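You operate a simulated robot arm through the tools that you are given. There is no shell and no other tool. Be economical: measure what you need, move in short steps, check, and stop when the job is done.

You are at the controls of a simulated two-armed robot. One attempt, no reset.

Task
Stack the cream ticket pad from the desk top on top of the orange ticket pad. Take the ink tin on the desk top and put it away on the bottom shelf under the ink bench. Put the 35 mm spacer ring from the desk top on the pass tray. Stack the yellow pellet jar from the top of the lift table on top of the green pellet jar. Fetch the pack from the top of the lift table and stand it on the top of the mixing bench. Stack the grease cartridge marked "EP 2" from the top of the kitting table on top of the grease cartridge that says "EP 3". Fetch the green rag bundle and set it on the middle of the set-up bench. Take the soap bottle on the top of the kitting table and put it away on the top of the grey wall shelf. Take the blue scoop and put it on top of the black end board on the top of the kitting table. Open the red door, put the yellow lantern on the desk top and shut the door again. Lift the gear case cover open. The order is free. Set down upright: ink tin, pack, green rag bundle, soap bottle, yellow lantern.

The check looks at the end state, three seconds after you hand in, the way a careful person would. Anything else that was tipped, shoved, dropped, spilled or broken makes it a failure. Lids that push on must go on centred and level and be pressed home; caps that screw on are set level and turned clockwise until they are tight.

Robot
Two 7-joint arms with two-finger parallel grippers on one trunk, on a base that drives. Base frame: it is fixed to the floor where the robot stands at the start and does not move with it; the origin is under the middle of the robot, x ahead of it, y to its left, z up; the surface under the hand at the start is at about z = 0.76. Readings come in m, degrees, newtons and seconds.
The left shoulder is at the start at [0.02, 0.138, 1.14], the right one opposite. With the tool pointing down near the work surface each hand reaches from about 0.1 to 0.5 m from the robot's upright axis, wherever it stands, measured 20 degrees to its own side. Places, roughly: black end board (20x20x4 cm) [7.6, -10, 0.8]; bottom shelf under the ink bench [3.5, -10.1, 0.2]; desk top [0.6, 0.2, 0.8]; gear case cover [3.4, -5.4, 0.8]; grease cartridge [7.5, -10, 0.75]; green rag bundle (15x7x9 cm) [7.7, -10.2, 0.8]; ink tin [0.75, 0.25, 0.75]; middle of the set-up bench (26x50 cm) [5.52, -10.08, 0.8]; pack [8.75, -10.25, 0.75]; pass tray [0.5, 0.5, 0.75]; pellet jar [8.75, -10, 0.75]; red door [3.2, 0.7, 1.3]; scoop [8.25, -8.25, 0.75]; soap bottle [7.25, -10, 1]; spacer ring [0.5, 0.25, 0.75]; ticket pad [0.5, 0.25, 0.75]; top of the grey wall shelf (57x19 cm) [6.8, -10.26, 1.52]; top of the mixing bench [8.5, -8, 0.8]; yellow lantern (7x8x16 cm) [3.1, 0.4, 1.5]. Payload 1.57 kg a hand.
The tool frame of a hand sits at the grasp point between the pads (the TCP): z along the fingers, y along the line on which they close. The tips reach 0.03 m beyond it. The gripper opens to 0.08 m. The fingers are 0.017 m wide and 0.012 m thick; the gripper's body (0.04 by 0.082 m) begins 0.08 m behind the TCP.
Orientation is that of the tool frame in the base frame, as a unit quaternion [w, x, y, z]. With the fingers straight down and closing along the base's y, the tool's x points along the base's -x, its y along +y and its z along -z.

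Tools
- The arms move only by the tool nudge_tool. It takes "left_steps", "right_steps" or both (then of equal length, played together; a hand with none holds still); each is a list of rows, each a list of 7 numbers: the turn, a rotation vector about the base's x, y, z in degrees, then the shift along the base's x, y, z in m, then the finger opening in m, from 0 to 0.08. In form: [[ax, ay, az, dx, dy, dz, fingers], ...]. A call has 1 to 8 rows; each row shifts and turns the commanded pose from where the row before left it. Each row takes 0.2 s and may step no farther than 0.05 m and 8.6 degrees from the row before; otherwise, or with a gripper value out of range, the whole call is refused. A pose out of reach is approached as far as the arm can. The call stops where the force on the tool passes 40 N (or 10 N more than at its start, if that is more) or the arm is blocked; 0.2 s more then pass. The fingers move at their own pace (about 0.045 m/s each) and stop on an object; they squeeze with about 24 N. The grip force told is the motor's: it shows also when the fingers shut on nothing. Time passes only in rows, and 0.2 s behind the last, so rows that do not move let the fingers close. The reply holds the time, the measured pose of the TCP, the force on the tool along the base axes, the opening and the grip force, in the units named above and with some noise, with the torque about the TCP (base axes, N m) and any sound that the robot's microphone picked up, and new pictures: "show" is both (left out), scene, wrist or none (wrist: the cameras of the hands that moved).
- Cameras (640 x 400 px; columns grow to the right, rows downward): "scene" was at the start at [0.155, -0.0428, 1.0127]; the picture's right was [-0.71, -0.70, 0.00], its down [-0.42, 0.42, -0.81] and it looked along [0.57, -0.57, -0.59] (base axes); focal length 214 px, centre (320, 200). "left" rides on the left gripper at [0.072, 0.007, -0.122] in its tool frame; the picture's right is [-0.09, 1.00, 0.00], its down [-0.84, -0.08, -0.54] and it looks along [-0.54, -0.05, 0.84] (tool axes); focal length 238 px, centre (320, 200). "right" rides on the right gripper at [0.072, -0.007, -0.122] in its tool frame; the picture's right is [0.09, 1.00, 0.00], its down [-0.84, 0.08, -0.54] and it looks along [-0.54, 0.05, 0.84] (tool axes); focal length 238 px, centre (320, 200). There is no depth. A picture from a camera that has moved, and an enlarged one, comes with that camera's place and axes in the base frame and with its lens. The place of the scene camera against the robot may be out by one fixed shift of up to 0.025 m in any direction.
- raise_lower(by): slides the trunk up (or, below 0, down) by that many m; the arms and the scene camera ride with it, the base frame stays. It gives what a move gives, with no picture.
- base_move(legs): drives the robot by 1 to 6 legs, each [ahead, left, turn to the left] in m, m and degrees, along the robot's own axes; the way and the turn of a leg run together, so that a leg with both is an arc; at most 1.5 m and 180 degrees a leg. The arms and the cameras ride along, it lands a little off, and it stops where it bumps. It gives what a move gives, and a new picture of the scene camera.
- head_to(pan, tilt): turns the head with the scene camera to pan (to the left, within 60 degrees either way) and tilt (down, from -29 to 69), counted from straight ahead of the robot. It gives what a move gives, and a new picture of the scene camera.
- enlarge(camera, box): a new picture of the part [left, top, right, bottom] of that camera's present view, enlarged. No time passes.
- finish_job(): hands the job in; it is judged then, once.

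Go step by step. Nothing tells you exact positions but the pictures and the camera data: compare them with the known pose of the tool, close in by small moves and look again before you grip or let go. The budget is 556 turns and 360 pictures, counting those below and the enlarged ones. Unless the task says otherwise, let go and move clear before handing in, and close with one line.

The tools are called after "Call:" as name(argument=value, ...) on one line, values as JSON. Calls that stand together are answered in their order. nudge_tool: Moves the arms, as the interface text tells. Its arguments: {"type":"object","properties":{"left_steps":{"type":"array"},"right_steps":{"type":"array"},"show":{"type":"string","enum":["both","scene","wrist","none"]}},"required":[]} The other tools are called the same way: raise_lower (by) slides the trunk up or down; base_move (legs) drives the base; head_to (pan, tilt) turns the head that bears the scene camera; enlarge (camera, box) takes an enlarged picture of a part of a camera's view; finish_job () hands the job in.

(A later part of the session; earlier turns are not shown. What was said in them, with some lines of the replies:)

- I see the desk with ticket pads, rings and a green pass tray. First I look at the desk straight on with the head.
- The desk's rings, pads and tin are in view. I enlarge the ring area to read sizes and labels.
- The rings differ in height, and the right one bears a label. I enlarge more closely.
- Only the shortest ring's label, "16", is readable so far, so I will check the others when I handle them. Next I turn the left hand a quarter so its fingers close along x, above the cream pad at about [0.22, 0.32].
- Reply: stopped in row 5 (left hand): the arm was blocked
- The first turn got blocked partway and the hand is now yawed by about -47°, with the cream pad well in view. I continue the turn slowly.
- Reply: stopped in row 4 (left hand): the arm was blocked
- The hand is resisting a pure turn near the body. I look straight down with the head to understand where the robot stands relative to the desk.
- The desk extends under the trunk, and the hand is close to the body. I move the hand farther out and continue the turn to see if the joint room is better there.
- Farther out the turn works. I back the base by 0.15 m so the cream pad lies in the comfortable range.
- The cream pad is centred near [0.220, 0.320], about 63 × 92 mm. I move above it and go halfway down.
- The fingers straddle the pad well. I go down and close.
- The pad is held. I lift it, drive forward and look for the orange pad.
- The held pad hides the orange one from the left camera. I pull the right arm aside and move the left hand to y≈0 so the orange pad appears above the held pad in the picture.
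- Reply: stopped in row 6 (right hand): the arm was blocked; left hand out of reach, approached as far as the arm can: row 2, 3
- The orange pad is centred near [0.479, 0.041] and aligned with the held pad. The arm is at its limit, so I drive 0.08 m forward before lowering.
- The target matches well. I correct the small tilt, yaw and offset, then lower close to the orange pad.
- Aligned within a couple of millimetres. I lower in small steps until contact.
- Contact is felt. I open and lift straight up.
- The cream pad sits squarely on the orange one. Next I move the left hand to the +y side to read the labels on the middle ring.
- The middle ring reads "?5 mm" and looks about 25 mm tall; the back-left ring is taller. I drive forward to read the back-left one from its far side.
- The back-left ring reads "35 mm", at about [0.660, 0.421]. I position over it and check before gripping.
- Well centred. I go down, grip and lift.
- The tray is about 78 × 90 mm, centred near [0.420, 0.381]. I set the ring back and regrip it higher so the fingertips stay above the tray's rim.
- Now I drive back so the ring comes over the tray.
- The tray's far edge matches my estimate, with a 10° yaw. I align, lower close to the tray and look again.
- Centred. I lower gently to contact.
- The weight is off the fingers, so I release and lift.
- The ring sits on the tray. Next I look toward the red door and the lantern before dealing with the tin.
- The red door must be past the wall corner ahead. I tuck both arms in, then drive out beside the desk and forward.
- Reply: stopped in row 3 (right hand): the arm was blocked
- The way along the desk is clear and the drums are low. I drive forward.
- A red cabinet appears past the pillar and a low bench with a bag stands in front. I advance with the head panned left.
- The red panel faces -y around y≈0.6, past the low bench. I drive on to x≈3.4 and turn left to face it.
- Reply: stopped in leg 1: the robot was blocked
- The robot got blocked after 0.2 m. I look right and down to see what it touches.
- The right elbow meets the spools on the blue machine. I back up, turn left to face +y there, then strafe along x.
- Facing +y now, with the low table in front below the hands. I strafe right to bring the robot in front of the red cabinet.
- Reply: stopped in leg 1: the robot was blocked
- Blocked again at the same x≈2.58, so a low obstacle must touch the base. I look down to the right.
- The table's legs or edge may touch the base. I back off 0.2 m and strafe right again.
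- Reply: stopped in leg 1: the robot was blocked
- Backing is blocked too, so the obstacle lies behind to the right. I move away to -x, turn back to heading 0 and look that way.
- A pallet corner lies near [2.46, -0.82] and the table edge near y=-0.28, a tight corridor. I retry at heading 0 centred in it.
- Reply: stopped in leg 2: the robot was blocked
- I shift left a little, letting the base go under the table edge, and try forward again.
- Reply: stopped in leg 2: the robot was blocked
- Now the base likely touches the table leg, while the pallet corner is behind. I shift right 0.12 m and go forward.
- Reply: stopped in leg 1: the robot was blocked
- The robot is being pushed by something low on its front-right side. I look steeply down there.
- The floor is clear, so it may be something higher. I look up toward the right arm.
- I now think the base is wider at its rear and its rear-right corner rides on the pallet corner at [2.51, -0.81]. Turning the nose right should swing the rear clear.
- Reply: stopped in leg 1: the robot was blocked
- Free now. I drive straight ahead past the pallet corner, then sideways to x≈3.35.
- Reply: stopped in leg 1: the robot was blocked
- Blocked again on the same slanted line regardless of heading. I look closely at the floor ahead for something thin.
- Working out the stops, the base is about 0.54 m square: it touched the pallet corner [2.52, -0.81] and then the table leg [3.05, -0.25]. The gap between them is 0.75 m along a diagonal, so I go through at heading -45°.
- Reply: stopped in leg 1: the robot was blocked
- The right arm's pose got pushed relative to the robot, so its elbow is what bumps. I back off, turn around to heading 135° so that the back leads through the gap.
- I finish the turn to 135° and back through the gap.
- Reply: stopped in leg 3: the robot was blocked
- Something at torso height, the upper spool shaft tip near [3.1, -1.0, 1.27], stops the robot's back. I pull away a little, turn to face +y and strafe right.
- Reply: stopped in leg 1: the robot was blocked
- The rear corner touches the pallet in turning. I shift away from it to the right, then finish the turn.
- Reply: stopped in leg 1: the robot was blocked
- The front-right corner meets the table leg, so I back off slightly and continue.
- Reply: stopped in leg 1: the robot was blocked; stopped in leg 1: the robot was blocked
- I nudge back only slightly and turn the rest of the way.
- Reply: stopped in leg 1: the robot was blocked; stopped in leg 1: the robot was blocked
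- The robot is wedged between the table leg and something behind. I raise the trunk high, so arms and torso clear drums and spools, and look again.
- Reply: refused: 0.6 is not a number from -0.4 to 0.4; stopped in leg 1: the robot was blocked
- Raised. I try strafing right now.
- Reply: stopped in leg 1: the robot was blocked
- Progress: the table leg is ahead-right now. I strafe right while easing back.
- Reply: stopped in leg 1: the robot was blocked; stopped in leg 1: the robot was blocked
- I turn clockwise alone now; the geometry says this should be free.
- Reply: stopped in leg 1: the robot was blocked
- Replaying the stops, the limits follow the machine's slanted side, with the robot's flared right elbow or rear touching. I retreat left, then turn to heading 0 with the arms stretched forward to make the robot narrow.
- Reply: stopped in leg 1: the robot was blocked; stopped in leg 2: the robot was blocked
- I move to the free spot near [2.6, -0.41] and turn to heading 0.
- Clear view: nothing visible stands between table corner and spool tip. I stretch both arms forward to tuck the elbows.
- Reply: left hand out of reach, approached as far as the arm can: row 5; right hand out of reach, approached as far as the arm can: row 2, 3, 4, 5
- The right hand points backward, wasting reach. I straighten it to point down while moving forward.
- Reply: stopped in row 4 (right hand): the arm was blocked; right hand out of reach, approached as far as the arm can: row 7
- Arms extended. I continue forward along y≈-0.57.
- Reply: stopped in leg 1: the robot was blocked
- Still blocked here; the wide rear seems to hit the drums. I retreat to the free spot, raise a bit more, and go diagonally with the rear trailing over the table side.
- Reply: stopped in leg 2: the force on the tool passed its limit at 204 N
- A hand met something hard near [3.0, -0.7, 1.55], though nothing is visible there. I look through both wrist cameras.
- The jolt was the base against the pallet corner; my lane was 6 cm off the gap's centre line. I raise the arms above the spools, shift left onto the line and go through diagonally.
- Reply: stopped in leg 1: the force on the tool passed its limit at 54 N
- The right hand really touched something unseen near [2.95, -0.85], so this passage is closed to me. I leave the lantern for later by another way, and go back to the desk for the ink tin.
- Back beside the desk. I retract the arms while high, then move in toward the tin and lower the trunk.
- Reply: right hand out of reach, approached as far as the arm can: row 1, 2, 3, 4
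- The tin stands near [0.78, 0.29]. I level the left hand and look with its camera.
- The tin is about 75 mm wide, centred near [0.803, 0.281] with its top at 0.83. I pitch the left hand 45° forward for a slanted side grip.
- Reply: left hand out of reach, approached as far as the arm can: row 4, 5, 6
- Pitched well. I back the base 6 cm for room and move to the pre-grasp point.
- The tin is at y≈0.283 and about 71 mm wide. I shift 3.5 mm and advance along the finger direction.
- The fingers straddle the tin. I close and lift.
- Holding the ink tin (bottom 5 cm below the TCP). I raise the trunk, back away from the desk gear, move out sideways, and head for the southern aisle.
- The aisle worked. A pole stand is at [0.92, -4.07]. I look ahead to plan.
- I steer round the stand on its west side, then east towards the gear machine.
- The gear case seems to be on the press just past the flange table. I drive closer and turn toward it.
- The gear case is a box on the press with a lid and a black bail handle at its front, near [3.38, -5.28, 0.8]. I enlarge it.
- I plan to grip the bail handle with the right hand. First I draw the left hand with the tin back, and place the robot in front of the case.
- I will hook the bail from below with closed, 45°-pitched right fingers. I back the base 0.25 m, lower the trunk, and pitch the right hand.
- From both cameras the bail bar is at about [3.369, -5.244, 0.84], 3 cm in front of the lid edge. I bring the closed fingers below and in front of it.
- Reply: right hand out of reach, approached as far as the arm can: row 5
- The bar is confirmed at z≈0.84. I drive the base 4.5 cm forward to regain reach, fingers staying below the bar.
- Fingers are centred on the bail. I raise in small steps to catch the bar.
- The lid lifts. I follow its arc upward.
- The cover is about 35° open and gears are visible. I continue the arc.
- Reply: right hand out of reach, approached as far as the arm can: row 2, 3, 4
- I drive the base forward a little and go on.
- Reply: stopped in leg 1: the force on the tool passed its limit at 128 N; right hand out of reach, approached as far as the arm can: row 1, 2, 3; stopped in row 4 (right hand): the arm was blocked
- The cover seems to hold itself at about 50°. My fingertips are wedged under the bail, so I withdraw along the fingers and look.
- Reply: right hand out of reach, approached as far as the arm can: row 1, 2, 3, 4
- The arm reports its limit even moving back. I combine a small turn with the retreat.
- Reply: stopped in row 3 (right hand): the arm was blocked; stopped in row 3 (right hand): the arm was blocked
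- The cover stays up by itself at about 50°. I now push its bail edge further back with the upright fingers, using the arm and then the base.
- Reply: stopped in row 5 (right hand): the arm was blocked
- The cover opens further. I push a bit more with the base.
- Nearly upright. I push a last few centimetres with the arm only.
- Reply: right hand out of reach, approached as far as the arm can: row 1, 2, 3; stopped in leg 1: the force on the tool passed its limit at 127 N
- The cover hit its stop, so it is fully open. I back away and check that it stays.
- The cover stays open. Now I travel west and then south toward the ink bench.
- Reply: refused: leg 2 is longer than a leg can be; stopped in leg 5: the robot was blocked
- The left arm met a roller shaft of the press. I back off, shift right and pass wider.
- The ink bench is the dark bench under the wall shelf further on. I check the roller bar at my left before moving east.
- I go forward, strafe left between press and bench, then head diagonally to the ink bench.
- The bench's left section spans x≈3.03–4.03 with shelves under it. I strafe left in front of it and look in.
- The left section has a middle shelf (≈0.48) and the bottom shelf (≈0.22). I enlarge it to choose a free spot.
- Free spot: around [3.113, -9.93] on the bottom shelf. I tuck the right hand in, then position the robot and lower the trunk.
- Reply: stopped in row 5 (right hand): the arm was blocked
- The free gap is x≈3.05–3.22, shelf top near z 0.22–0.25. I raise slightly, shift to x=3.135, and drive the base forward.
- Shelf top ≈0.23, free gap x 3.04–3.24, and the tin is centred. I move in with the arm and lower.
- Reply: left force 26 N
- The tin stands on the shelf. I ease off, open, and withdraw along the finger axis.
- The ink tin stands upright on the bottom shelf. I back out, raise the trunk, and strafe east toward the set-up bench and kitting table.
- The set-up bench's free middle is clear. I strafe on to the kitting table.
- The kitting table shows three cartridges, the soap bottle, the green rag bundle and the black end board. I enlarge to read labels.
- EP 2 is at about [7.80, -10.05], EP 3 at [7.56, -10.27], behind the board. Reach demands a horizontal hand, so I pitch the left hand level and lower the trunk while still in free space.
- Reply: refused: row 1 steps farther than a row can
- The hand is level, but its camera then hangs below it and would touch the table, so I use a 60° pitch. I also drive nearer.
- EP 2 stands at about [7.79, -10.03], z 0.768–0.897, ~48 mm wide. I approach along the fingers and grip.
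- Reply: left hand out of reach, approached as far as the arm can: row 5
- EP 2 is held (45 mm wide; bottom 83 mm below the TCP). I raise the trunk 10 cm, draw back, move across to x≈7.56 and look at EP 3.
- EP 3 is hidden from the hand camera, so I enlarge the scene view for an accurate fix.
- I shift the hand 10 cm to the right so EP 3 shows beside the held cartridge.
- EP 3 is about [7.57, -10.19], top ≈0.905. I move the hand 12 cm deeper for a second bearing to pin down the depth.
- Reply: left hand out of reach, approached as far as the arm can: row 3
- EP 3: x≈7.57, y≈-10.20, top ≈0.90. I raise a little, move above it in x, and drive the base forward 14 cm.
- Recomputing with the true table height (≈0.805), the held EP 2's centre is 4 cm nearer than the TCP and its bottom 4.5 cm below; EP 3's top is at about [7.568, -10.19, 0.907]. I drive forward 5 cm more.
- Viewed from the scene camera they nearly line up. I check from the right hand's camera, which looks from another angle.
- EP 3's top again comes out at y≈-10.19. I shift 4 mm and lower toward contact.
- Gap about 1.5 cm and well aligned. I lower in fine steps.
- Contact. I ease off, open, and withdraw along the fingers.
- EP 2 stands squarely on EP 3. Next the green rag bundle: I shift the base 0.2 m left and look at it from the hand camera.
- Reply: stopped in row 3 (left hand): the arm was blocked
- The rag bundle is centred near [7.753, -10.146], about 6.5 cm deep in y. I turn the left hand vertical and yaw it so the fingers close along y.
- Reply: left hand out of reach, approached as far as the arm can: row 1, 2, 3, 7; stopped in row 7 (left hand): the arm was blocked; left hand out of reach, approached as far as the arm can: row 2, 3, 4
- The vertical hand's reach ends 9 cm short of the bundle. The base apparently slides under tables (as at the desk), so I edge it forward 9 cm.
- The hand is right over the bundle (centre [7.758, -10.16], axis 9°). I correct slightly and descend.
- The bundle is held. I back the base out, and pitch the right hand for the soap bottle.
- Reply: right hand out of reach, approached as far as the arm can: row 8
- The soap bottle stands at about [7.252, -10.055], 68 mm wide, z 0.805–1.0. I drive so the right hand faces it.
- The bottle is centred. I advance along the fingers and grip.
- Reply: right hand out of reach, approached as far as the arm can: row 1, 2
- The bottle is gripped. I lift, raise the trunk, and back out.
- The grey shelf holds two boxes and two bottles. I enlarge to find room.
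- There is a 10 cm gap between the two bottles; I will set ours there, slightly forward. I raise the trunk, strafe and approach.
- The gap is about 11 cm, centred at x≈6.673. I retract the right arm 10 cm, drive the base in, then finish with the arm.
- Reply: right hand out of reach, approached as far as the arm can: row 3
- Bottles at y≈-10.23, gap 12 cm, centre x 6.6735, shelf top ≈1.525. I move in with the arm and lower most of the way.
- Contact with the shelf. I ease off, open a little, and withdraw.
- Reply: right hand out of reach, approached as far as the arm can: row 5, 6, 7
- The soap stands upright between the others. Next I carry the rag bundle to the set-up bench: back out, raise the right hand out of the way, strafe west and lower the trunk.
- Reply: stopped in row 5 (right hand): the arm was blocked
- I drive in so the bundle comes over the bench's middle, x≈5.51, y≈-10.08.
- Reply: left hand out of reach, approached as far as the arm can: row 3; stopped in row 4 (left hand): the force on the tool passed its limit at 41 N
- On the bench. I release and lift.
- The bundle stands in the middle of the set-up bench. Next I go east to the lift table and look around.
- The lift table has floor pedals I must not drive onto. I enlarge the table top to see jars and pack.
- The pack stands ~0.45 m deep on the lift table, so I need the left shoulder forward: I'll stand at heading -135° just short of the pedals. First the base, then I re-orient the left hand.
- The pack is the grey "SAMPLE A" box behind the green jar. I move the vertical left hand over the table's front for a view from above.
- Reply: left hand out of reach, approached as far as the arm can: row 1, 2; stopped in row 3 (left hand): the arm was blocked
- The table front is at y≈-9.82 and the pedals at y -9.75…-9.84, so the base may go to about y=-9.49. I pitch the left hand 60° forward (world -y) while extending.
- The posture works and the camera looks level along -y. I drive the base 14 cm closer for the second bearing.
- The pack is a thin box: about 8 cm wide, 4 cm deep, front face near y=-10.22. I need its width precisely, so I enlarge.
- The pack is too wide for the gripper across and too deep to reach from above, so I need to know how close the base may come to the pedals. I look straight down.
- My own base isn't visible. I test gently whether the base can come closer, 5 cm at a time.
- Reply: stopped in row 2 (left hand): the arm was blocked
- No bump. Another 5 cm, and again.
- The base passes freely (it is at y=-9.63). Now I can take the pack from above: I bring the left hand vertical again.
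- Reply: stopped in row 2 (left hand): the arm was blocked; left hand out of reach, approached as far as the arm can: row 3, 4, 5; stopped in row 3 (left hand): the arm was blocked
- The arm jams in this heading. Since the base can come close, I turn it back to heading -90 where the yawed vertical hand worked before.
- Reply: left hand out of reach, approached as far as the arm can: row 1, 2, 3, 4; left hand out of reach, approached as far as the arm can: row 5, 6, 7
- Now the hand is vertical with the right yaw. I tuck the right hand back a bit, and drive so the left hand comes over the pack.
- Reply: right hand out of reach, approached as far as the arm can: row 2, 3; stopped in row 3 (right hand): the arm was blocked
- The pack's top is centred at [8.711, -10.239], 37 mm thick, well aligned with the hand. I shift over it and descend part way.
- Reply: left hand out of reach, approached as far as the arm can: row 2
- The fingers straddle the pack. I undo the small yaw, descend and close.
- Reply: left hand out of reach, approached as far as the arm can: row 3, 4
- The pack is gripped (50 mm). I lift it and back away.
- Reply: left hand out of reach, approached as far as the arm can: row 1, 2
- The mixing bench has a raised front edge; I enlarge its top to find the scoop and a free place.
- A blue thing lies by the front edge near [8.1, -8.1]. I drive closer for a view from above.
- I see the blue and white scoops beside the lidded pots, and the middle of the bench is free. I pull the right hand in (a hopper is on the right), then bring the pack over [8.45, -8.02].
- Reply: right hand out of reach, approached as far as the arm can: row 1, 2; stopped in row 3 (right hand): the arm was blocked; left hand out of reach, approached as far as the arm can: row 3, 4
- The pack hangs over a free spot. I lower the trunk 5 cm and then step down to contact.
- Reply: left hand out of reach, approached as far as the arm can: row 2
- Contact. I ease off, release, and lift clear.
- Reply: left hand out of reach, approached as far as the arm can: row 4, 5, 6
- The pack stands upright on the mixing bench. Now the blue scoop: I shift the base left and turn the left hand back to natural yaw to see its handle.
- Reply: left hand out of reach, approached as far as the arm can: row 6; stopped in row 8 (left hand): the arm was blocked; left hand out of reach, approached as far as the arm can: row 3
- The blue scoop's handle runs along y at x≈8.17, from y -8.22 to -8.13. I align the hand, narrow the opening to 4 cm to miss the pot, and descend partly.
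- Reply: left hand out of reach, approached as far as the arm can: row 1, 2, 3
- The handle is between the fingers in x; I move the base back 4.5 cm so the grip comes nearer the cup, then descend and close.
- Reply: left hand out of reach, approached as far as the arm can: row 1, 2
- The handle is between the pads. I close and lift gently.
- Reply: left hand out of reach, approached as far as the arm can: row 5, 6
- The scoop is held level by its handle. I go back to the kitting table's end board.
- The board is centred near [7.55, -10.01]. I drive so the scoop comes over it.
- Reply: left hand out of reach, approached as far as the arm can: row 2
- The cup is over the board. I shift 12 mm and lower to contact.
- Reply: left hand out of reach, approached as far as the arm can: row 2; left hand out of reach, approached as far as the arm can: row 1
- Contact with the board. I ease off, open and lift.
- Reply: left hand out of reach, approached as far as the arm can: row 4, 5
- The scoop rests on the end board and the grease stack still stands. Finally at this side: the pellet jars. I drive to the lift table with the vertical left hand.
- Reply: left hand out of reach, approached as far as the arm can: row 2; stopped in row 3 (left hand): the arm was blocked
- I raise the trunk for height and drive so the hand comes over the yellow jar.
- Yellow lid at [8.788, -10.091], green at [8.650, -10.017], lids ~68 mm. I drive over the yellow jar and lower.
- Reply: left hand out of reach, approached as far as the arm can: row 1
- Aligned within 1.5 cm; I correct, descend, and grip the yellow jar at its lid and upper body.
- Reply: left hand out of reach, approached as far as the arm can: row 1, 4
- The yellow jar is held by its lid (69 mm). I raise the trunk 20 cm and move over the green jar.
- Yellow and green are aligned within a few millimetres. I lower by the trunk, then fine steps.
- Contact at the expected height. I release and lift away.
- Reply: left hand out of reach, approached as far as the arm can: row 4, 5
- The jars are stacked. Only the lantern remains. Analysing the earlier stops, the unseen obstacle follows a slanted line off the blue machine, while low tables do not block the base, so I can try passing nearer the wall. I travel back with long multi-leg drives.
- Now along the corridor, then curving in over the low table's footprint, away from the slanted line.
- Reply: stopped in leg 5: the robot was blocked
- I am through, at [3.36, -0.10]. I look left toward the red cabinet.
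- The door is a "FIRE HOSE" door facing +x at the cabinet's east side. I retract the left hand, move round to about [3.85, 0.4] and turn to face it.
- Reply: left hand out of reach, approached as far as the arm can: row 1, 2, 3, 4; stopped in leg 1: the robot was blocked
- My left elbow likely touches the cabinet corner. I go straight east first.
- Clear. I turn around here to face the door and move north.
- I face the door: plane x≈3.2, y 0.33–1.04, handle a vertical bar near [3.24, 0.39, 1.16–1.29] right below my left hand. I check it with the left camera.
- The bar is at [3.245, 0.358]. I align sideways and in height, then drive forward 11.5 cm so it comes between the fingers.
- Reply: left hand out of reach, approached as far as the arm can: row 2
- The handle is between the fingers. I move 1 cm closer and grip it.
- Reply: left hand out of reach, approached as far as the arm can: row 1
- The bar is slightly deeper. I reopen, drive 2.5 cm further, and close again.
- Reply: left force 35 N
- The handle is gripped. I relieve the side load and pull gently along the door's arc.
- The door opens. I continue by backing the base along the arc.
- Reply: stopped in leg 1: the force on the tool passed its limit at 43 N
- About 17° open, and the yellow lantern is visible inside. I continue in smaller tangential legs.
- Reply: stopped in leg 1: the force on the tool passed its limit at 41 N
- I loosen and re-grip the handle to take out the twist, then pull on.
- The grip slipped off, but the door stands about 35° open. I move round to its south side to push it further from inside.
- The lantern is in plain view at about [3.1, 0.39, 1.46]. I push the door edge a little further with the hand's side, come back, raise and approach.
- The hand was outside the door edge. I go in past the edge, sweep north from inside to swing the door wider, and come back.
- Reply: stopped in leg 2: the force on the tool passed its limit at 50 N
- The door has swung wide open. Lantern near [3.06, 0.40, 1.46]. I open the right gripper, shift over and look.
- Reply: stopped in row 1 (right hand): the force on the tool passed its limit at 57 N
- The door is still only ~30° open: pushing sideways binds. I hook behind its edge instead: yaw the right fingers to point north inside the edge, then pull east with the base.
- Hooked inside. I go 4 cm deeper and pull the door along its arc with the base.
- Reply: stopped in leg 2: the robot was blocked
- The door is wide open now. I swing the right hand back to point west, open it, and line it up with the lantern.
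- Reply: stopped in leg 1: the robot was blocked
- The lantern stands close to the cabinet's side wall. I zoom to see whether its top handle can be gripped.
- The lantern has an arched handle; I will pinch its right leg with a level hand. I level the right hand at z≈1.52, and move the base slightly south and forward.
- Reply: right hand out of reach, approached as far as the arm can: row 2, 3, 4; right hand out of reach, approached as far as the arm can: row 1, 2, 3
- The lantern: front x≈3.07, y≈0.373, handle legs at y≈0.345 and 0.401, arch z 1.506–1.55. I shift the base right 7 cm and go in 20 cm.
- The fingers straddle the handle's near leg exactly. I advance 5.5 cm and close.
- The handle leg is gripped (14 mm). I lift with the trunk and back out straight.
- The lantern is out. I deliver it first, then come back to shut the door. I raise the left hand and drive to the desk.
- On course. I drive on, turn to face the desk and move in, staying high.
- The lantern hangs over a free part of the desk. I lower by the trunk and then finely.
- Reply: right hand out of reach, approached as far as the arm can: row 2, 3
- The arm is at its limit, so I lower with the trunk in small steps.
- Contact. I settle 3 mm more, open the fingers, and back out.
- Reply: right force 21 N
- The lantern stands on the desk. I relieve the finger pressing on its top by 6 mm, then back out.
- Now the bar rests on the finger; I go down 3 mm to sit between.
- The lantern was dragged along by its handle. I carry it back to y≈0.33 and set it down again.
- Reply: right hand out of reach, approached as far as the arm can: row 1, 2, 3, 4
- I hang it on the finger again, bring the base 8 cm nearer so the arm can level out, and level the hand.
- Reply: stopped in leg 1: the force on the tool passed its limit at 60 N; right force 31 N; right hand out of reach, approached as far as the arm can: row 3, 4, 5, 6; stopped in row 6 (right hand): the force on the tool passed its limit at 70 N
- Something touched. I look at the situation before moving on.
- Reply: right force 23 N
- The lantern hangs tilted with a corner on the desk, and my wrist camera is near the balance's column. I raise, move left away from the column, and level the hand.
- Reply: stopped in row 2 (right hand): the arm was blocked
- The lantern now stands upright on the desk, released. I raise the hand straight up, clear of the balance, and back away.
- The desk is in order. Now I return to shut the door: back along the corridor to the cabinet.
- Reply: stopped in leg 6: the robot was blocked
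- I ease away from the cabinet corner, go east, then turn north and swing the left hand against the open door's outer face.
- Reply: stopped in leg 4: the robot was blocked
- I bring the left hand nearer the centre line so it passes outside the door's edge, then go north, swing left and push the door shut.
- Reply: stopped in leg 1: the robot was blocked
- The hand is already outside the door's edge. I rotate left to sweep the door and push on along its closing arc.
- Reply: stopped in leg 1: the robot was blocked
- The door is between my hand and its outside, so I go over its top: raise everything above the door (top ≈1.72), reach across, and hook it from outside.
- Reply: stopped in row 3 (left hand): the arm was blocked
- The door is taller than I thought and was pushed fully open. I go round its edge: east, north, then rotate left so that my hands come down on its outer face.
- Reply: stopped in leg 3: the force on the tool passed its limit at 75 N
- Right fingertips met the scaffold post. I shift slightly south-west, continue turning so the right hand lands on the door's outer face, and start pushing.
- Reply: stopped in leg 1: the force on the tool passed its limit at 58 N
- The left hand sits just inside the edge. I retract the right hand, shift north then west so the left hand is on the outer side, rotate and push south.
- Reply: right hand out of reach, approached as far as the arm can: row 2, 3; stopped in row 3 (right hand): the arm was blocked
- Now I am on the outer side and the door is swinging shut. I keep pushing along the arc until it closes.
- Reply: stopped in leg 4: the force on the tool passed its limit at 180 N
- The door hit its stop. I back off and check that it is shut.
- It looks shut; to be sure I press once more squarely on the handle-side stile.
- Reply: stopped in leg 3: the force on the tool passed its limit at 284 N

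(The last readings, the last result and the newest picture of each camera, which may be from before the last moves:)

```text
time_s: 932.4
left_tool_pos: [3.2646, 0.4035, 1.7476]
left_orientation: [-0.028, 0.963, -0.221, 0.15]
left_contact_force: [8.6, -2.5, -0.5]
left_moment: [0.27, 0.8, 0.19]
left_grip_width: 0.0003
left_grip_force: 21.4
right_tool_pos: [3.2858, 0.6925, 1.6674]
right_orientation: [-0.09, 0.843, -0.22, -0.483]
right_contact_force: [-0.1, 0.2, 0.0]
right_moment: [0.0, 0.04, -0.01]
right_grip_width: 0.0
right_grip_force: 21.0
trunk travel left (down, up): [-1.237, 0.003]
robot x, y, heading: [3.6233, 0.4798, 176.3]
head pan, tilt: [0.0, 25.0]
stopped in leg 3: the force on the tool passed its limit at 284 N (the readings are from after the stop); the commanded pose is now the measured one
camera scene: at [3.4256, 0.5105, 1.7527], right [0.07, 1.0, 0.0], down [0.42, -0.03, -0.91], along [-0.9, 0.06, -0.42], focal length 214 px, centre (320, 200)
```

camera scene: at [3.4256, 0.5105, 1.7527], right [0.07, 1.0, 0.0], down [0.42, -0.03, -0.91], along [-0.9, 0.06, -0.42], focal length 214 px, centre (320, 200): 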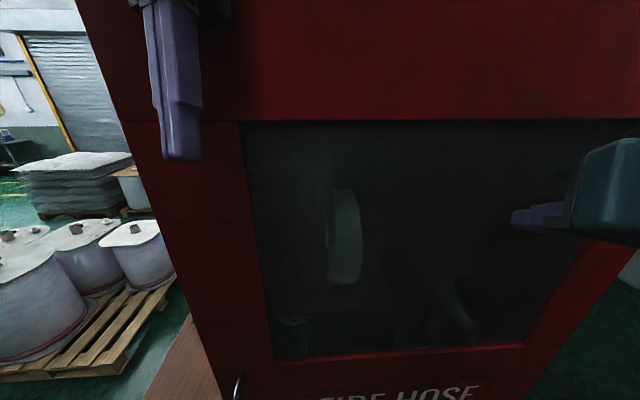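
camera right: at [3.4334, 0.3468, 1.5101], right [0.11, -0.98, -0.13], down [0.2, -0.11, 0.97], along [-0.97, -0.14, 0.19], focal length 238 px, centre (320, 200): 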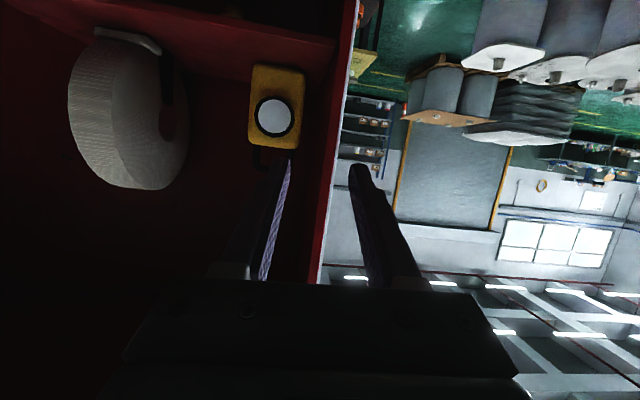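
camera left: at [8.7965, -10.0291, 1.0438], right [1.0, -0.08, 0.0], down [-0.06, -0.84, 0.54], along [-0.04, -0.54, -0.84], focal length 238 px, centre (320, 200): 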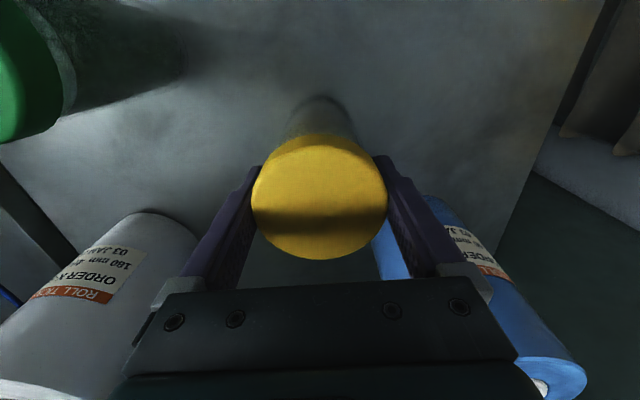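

The door stands firm at its stop: it is shut. I back clear and hand in.

Call:
base_move(legs=[[-0.28, 0, 0]])

```text
time_s: 934.3
left_tool_pos: [3.5448, 0.3844, 1.7485]
left_orientation: [-0.027, 0.963, -0.223, 0.149]
left_contact_force: [-0.3, 0.4, 0.0]
left_moment: [-0.01, 0.03, 0.0]
left_grip_width: 0.0002
left_grip_force: 21.3
right_tool_pos: [3.5671, 0.6748, 1.6671]
right_orientation: [-0.091, 0.842, -0.221, -0.483]
right_contact_force: [1.1, 0.2, 0.5]
right_moment: [-0.03, 0.01, 0.0]
right_grip_width: 0.0
right_grip_force: 21.2
trunk travel left (down, up): [-1.237, 0.003]
robot x, y, heading: [3.9009, 0.4562, 176.2]
head pan, tilt: [0.0, 25.0]
camera scene: at [3.7068, 0.4921, 1.7528], right [0.07, 1.0, 0.0], down [0.42, -0.03, -0.91], along [-0.9, 0.06, -0.42], focal length 214 px, centre (320, 200)
```

scene: 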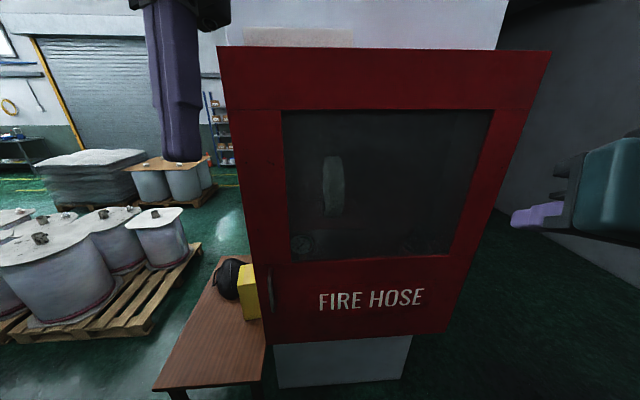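

The door is shut, everything is set down, and both hands are clear, so I hand the job in.

Call:
finish_job()

```text
The job is handed in.
```

The job is handed in with all eleven tasks done, as far as the pictures show; the final check's result is not known to me.
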